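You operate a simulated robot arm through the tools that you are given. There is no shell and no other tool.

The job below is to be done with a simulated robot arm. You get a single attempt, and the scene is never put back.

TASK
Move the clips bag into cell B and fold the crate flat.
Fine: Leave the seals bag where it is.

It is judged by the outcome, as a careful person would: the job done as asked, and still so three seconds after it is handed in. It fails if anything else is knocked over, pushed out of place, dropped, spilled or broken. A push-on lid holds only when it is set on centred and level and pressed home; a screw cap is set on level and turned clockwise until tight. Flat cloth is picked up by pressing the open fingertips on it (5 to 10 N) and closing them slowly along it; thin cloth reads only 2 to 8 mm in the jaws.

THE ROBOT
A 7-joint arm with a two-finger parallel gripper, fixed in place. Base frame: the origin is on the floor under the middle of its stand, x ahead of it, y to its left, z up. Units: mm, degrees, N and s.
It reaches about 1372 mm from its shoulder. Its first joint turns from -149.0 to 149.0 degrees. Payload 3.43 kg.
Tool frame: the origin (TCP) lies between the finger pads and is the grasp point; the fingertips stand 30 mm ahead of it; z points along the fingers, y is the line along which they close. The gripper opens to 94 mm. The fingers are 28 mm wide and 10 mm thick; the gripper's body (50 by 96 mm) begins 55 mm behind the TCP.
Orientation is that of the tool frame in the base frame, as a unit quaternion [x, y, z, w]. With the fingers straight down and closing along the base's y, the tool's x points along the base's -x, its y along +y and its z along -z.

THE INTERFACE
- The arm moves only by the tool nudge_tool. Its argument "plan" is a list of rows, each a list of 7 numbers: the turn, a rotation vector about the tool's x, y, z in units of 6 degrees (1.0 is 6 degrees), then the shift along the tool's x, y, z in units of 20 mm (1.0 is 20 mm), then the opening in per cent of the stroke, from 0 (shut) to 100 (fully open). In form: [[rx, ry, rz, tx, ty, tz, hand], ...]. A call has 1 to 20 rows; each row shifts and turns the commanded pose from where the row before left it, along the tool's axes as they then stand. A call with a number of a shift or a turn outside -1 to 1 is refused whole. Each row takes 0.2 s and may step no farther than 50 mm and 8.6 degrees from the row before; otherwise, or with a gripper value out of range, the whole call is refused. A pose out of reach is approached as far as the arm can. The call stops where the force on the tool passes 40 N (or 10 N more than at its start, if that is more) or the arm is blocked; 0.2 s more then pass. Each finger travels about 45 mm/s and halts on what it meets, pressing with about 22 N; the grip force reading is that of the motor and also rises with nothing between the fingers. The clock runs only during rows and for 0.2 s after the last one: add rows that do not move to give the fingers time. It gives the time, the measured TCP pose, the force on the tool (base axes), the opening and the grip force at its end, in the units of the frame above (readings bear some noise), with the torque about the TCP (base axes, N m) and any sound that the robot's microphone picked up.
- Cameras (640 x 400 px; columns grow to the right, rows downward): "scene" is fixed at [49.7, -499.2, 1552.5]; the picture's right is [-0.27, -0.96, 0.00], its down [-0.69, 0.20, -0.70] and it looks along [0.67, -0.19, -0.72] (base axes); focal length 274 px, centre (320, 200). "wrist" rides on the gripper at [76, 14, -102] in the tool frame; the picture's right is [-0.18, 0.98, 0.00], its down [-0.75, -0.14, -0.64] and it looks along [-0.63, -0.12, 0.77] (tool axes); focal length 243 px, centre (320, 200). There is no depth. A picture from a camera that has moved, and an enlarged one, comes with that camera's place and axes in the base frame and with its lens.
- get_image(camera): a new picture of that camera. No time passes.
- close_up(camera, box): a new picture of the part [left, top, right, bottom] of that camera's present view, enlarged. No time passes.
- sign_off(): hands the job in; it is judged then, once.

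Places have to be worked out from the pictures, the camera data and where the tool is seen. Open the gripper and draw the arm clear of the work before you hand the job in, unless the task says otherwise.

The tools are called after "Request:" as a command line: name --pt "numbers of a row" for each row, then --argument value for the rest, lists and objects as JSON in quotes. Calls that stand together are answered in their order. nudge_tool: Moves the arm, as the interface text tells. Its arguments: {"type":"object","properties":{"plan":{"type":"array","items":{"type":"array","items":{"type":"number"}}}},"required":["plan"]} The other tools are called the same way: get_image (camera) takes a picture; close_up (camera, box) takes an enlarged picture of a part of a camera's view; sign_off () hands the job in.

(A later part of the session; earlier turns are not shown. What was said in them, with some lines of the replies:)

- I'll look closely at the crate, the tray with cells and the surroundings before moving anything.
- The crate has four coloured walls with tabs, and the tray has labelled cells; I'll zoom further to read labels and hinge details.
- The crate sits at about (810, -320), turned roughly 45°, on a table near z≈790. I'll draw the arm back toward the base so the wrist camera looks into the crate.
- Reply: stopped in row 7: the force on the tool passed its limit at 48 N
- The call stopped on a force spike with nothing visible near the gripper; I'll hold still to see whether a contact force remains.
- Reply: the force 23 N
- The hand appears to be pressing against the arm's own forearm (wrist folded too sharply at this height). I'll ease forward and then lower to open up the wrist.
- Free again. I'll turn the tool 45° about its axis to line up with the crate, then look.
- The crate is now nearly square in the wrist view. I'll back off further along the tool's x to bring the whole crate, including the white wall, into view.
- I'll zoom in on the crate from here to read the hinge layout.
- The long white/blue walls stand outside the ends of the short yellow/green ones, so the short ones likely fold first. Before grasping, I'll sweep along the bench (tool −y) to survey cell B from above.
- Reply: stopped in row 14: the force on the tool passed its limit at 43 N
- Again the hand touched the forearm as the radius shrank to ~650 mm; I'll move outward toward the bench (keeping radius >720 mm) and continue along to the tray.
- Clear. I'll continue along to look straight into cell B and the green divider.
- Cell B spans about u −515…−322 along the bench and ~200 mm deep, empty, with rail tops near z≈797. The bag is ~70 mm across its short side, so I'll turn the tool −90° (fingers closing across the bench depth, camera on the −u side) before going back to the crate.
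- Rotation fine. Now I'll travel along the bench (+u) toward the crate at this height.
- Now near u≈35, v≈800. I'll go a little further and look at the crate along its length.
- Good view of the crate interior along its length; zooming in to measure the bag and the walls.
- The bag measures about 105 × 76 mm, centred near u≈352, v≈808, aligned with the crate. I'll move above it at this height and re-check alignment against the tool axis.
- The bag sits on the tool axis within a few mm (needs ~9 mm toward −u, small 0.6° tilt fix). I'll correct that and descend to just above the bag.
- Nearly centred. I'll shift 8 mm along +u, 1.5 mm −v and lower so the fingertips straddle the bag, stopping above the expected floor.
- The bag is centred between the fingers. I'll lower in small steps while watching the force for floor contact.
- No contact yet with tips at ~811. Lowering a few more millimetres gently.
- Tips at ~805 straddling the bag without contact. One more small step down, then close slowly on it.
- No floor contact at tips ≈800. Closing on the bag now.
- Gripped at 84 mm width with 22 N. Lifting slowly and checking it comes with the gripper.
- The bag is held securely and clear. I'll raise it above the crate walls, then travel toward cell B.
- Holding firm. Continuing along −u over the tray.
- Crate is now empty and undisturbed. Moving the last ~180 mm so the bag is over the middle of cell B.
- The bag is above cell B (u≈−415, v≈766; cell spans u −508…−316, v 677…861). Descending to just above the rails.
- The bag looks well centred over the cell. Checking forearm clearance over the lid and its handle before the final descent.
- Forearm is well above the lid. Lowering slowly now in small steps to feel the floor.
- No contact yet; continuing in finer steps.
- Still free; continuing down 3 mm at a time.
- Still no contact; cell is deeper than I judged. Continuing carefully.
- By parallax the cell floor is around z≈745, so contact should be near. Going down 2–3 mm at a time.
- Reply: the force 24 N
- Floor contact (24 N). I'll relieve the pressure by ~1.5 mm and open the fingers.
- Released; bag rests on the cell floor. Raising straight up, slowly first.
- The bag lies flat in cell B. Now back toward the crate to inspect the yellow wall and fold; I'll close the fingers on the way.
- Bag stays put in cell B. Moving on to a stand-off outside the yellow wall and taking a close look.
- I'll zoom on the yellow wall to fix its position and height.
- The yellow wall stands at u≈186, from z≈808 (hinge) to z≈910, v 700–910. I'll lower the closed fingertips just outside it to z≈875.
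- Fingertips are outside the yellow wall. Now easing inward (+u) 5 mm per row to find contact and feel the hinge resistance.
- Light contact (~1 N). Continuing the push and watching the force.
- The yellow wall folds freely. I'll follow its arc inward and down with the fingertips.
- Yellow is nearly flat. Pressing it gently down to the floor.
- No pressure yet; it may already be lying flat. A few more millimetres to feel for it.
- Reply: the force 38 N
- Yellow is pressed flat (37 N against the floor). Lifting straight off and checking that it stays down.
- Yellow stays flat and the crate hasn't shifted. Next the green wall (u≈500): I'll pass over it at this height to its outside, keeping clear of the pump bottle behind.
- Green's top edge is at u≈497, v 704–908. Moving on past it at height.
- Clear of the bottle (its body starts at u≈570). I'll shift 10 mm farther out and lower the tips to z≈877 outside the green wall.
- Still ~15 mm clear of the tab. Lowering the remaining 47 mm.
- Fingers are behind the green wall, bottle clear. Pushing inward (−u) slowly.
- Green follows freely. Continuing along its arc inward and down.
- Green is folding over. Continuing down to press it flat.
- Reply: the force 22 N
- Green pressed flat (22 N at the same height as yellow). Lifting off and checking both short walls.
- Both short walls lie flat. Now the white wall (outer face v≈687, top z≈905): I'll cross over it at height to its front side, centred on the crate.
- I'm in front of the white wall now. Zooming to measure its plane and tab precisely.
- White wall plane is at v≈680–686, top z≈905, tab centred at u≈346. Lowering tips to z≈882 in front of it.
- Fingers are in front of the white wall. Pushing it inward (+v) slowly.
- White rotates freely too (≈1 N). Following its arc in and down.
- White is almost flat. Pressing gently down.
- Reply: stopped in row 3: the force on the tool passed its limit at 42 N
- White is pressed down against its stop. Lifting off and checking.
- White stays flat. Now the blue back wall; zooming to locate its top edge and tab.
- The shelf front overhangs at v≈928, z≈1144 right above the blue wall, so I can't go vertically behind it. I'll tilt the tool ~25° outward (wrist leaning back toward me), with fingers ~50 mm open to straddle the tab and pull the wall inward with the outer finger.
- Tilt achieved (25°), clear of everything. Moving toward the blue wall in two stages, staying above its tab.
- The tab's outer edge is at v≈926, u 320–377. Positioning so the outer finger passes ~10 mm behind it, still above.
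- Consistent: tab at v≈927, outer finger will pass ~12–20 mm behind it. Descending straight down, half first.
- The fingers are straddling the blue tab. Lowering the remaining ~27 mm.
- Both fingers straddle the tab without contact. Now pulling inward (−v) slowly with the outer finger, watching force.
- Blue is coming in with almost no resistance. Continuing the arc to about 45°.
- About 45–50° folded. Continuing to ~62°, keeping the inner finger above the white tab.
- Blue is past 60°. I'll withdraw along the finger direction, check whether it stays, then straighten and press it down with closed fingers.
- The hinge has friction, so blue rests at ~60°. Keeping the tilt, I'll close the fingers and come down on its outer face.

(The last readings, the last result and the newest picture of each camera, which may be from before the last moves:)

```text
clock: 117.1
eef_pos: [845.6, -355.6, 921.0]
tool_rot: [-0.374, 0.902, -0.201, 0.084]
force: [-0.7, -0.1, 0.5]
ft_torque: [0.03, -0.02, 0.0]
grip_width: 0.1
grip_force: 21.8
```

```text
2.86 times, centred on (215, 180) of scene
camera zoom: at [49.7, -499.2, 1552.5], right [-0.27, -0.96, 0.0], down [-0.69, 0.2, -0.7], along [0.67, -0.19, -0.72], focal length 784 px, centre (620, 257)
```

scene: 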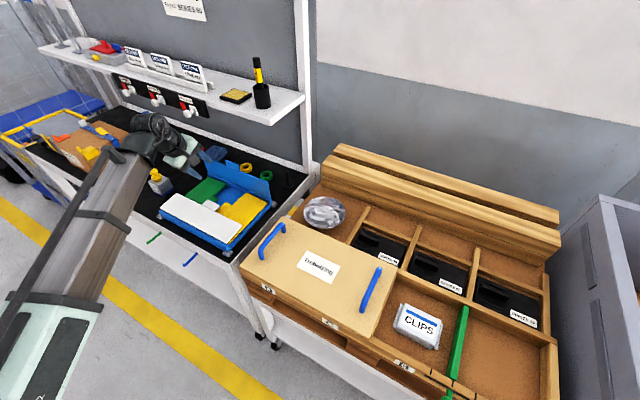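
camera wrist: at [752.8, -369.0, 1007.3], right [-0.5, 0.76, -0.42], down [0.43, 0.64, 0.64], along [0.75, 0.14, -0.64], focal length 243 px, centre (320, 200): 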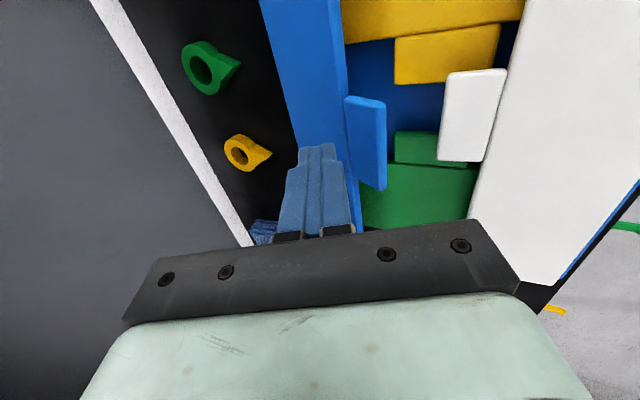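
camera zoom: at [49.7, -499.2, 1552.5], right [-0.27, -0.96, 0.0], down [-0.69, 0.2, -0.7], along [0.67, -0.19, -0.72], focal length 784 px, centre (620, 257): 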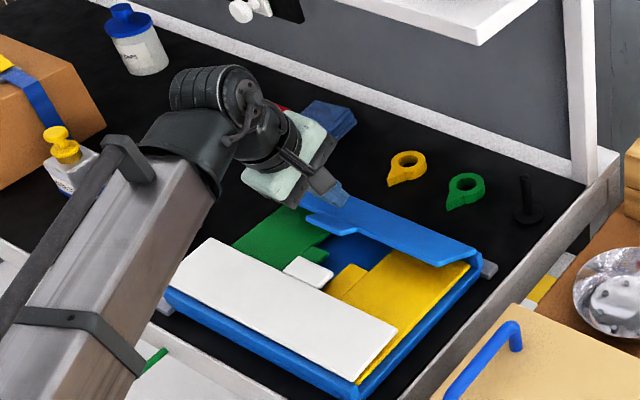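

Fingertips are above the blue wall's outer face. Pressing straight down slowly.

Request:
nudge_tool --pt "0 0 0 0 0.107 0.226 0" --pt "0 0 0 0 0.107 0.226 0" --pt "0 0 0 0 0.107 0.226 0" --pt "0 0 0 0 0.107 0.226 0" --pt "0 0 0 0 0.107 0.226 0" --pt "0 0 0 0 0.107 0.226 0" --pt "0 0 0 0 0.107 0.226 0" --pt "0 0 0 0 0.107 0.226 0"

Request:
get_image --camera "wrist"

Request:
close_up --camera "scene" --box '[130, 110, 300, 250]'

```text
clock: 118.9
eef_pos: [846.0, -354.6, 881.0]
tool_rot: [-0.374, 0.901, -0.201, 0.084]
force: [0.0, 0.2, 0.1]
ft_torque: [-0.01, 0.0, -0.02]
grip_width: 0.0
grip_force: 21.6
```

```text
taken
camera wrist: at [752.9, -368.1, 967.9], right [-0.5, 0.76, -0.42], down [0.43, 0.64, 0.64], along [0.75, 0.14, -0.64], focal length 243 px, centre (320, 200)
```

wrist: 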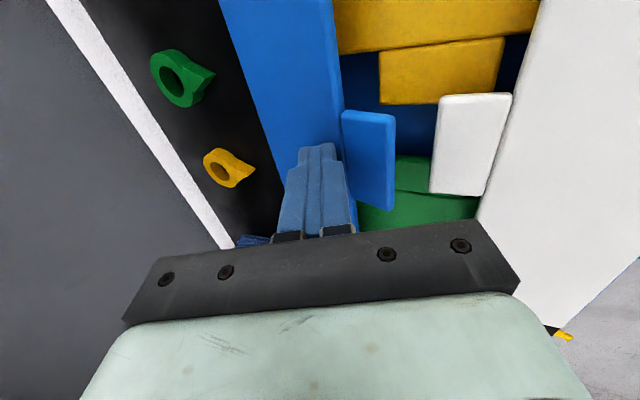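

```text
2.86 times, centred on (215, 180) of scene
camera zoom: at [49.7, -499.2, 1552.5], right [-0.27, -0.96, 0.0], down [-0.69, 0.2, -0.7], along [0.67, -0.19, -0.72], focal length 784 px, centre (620, 257)
```

zoom: 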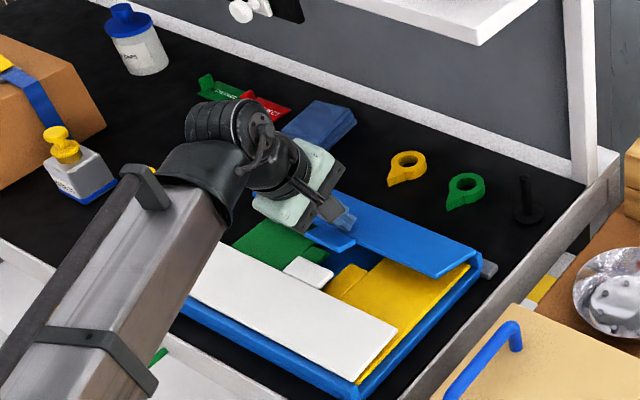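

Blue is going down. Continuing in smaller steps to the stop.

Request:
nudge_tool --pt "0 0 0 0 0.086 0.18 0" --pt "0 0 0 0 0.086 0.18 0" --pt "0 0 0 0 0.086 0.18 0" --pt "0 0 0 0 0.043 0.09 0" --pt "0 0 0 0 0 0 0"

Request:
get_image --camera "wrist"

```text
clock: 120.1
eef_pos: [846.6, -354.5, 868.6]
tool_rot: [-0.374, 0.901, -0.201, 0.083]
force: [0.4, 0.4, 0.5]
ft_torque: [-0.02, -0.03, 0.0]
grip_width: 0.1
grip_force: 21.8
```

```text
taken
camera wrist: at [753.4, -368.0, 954.4], right [-0.5, 0.76, -0.42], down [0.43, 0.64, 0.64], along [0.75, 0.14, -0.64], focal length 243 px, centre (320, 200)
```

wrist: 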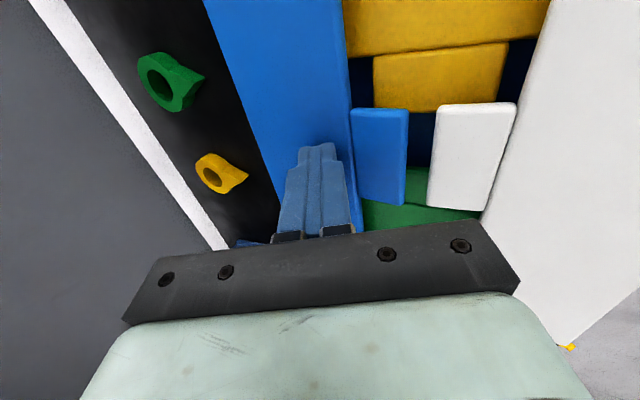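

Request:
nudge_tool --pt "0 0 0 0 0.043 0.09 0" --pt "0 0 0 0 0.043 0.09 0" --pt "0 0 0 0 0.043 0.09 0" --pt "0 0 0 0 0 0 0"

```text
clock: 121.1
eef_pos: [846.0, -353.7, 863.0]
tool_rot: [-0.374, 0.901, -0.204, 0.086]
force: [-0.9, 2.4, 33.2]
ft_torque: [-0.02, -0.07, 0.0]
grip_width: 0.0
grip_force: 22.1
```

Blue is pressed to its stop (33 N, same height as white). Lifting straight up and inspecting everything.

Request:
nudge_tool --pt "0 0 0 0 -0.1 -0.22 0" --pt "0 0 0 0 -0.43 -0.9 0" --pt "0 0 0 0 -0.43 -0.9 0" --pt "0 0 0 0 0 -1 0" --pt "0 0 0 0 0 -1 0" --pt "0 0 0 0 0 -1 0" --pt "0 0 0 0 0 -1 0" --pt "0 0 0 0 0 -1 0" --pt "0 0 0 0 0 0 0"

Request:
get_image --camera "wrist"

Request:
get_image --camera "scene"

Request:
close_up --camera "scene" --box '[150, 140, 290, 260]'

```text
clock: 123.1
eef_pos: [817.6, -327.0, 996.4]
tool_rot: [-0.374, 0.901, -0.202, 0.084]
force: [-1.0, 0.1, -0.6]
ft_torque: [-0.03, 0.02, 0.01]
grip_width: 0.0
grip_force: 22.1
```

```text
taken
camera wrist: at [723.2, -340.3, 1082.7], right [-0.5, 0.76, -0.42], down [0.43, 0.64, 0.64], along [0.75, 0.14, -0.64], focal length 243 px, centre (320, 200)
```

wrist: 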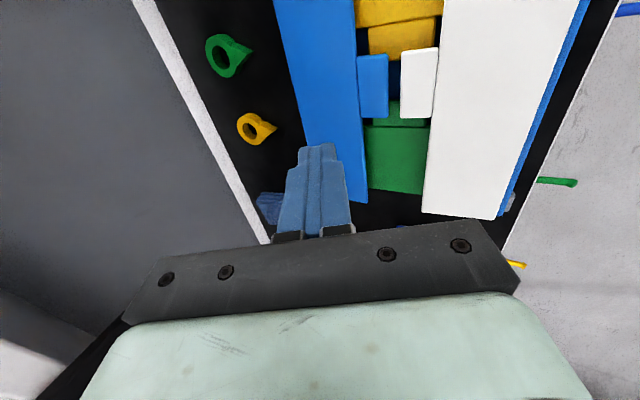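

```text
taken
```

scene: 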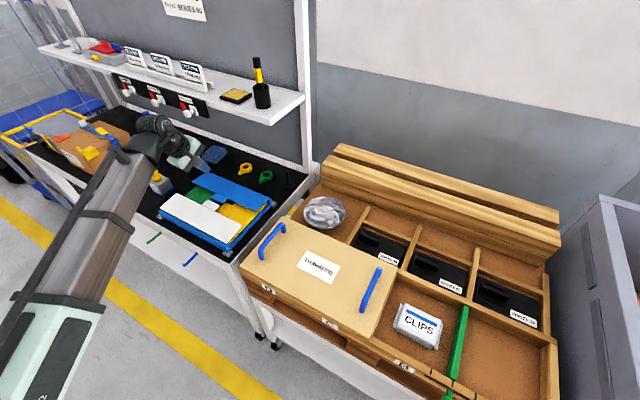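

```text
3.33 times, centred on (220, 200) of scene
camera zoom: at [49.7, -499.2, 1552.5], right [-0.27, -0.96, 0.0], down [-0.69, 0.2, -0.7], along [0.67, -0.19, -0.72], focal length 915 px, centre (653, 200)
```

zoom: 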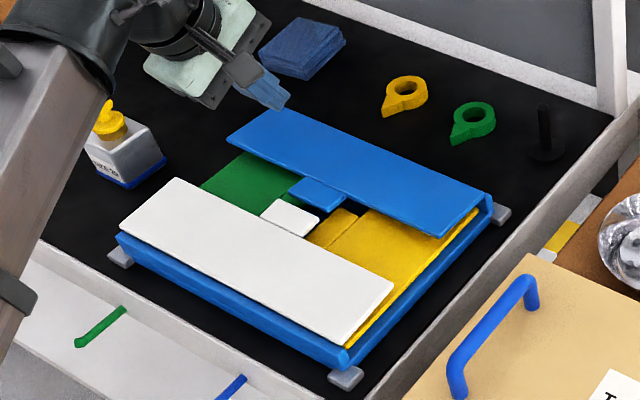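

All four walls lie flat, the crate's feet are where they were, and the bag is in cell B. I'll straighten the tool, open the gripper and raise clear.

Request:
nudge_tool --pt "-0.834 0 0 0 0 0 20" --pt "-0.834 0 0 0 0 0 50" --pt "-0.834 0 0 0 0 0 80" --pt "-0.834 0 0 0 0 0 100" --pt "-0.834 0 0 0 0 0 100" --pt "0 0 0 0 0.5 -1 100" --pt "0 0 0 0 0.5 -1 100" --pt "0 0 0 0 0.5 -1 100" --pt "0 0 0 0 0 -1 100" --pt "0 0 0 0 0 0 100"

Request:
get_image --camera "wrist"

Request:
get_image --camera "scene"

```text
clock: 125.3
eef_pos: [795.0, -302.5, 1076.6]
tool_rot: [-0.383, 0.924, -0.002, 0.0]
force: [-0.4, 0.9, -0.6]
ft_torque: [0.01, 0.0, -0.01]
grip_width: 94.0
grip_force: 0.0
```

```text
taken
camera wrist: at [731.6, -346.7, 1179.1], right [-0.57, 0.82, 0.0], down [0.63, 0.44, 0.64], along [0.53, 0.36, -0.77], focal length 243 px, centre (320, 200)
```

wrist: 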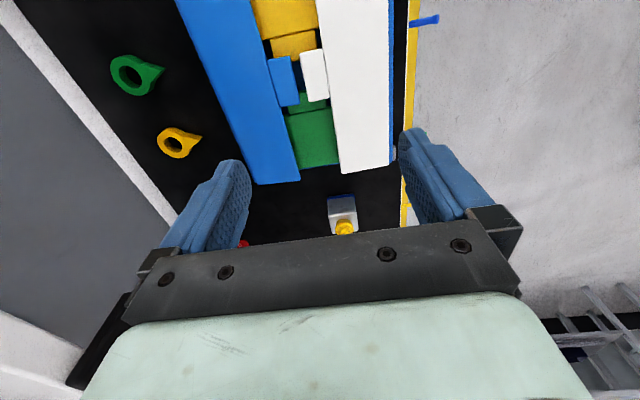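

```text
taken
```

scene: 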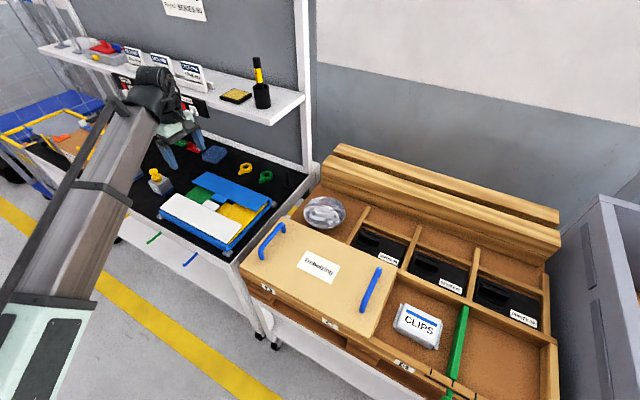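

Everything looks in place. I'll draw the arm off to the side, away from over the crate, and take a last look.

Request:
nudge_tool --pt "0 0 0 1 0 0 100" --pt "0 0 0 1 0 0 100" --pt "0 0 0 1 0 0 100" --pt "0 0 0 1 0 0 100" --pt "0 0 0 1 0 0 100" --pt "0 0 0 1 0 0 100" --pt "0 0 0 1 0 0 100" --pt "0 0 0 1 0 0 100" --pt "0 0 0 1 0 0 100" --pt "0 0 0 1 0 0 100" --pt "0 0 0 1 0 0 100" --pt "0 0 0 1 0 0 100" --pt "0 0 0 1 0 0 100" --pt "0 0 0 1 0 0 100" --pt "0 0 0 0 0 0 100"

Request:
get_image --camera "scene"

Request:
close_up --camera "scene" --box '[130, 130, 290, 270]'

Request:
close_up --camera "scene" --box '[370, 280, 570, 400]'

Request:
get_image --camera "wrist"

```text
clock: 128.5
eef_pos: [599.1, -501.9, 1076.9]
tool_rot: [-0.383, 0.924, -0.001, 0.001]
force: [0.0, 1.1, -0.1]
ft_torque: [-0.01, -0.01, -0.01]
grip_width: 93.9
grip_force: 0.1
```

```text
taken
```

scene: 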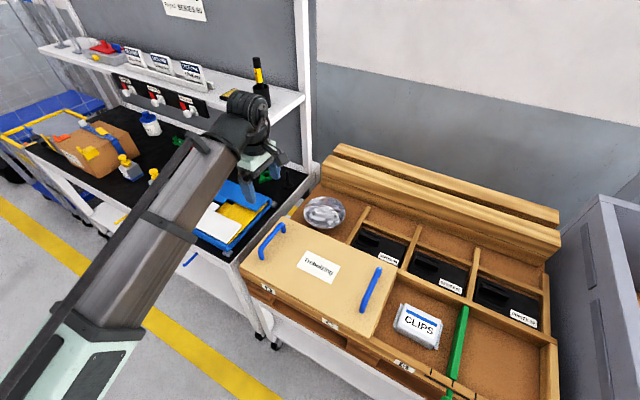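

```text
2.86 times, centred on (210, 200) of scene
camera zoom: at [49.7, -499.2, 1552.5], right [-0.27, -0.96, 0.0], down [-0.69, 0.2, -0.7], along [0.67, -0.19, -0.72], focal length 784 px, centre (634, 200)
```

zoom: 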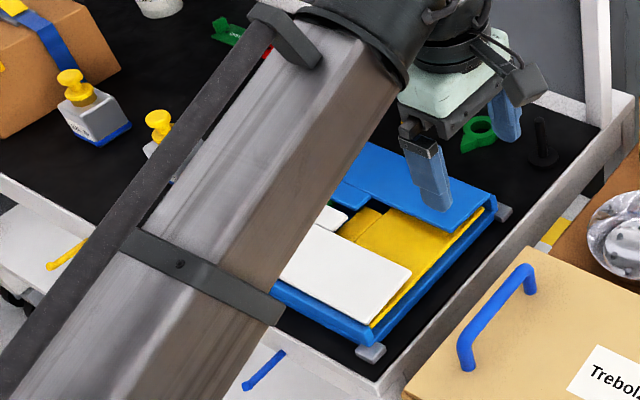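

```text
3.20 times, centred on (470, 340) of scene
camera zoom: at [49.7, -499.2, 1552.5], right [-0.27, -0.96, 0.0], down [-0.69, 0.2, -0.7], along [0.67, -0.19, -0.72], focal length 878 px, centre (-160, -248)
```

zoom: 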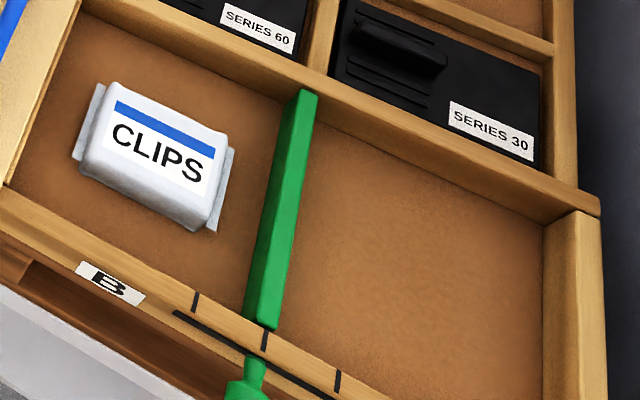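

```text
taken
camera wrist: at [534.2, -545.1, 1178.7], right [-0.57, 0.82, 0.0], down [0.63, 0.44, 0.64], along [0.53, 0.36, -0.77], focal length 243 px, centre (320, 200)
```

wrist: 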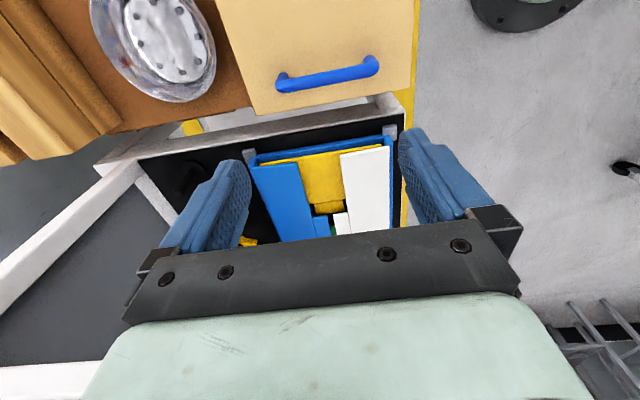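

The clips bag lies flat in cell B, all four crate walls are folded down, and everything in the final views sits where it was at the start. I never saw the seals bag and disturbed nothing else. The gripper is open and clear, so I'm handing in.

Request:
sign_off

```text
The job is handed in.
```

The clips bag is lying flat in cell B, and the crate is folded flat with all four walls down. I handed the job in with the gripper open and the arm drawn clear.

- **Crate:** I folded yellow and green first, then white and blue. I pressed each wall down to its stop, and the crate did not shift on the table.
- **Seals bag:** I never saw it in any picture. I didn't open the covered cells or move anything else, so it should be where it was.
- **Other items:** The parts of the bench and tray I could compare, including the bottles, the rings and the green divider, look the same as at the start.
- **Force stops:** The arm stopped itself twice early on, when I drew it in too close and the hand touched its own forearm. It also stopped once when white reached its stop, at 42 N. No other objects were involved in any of these.
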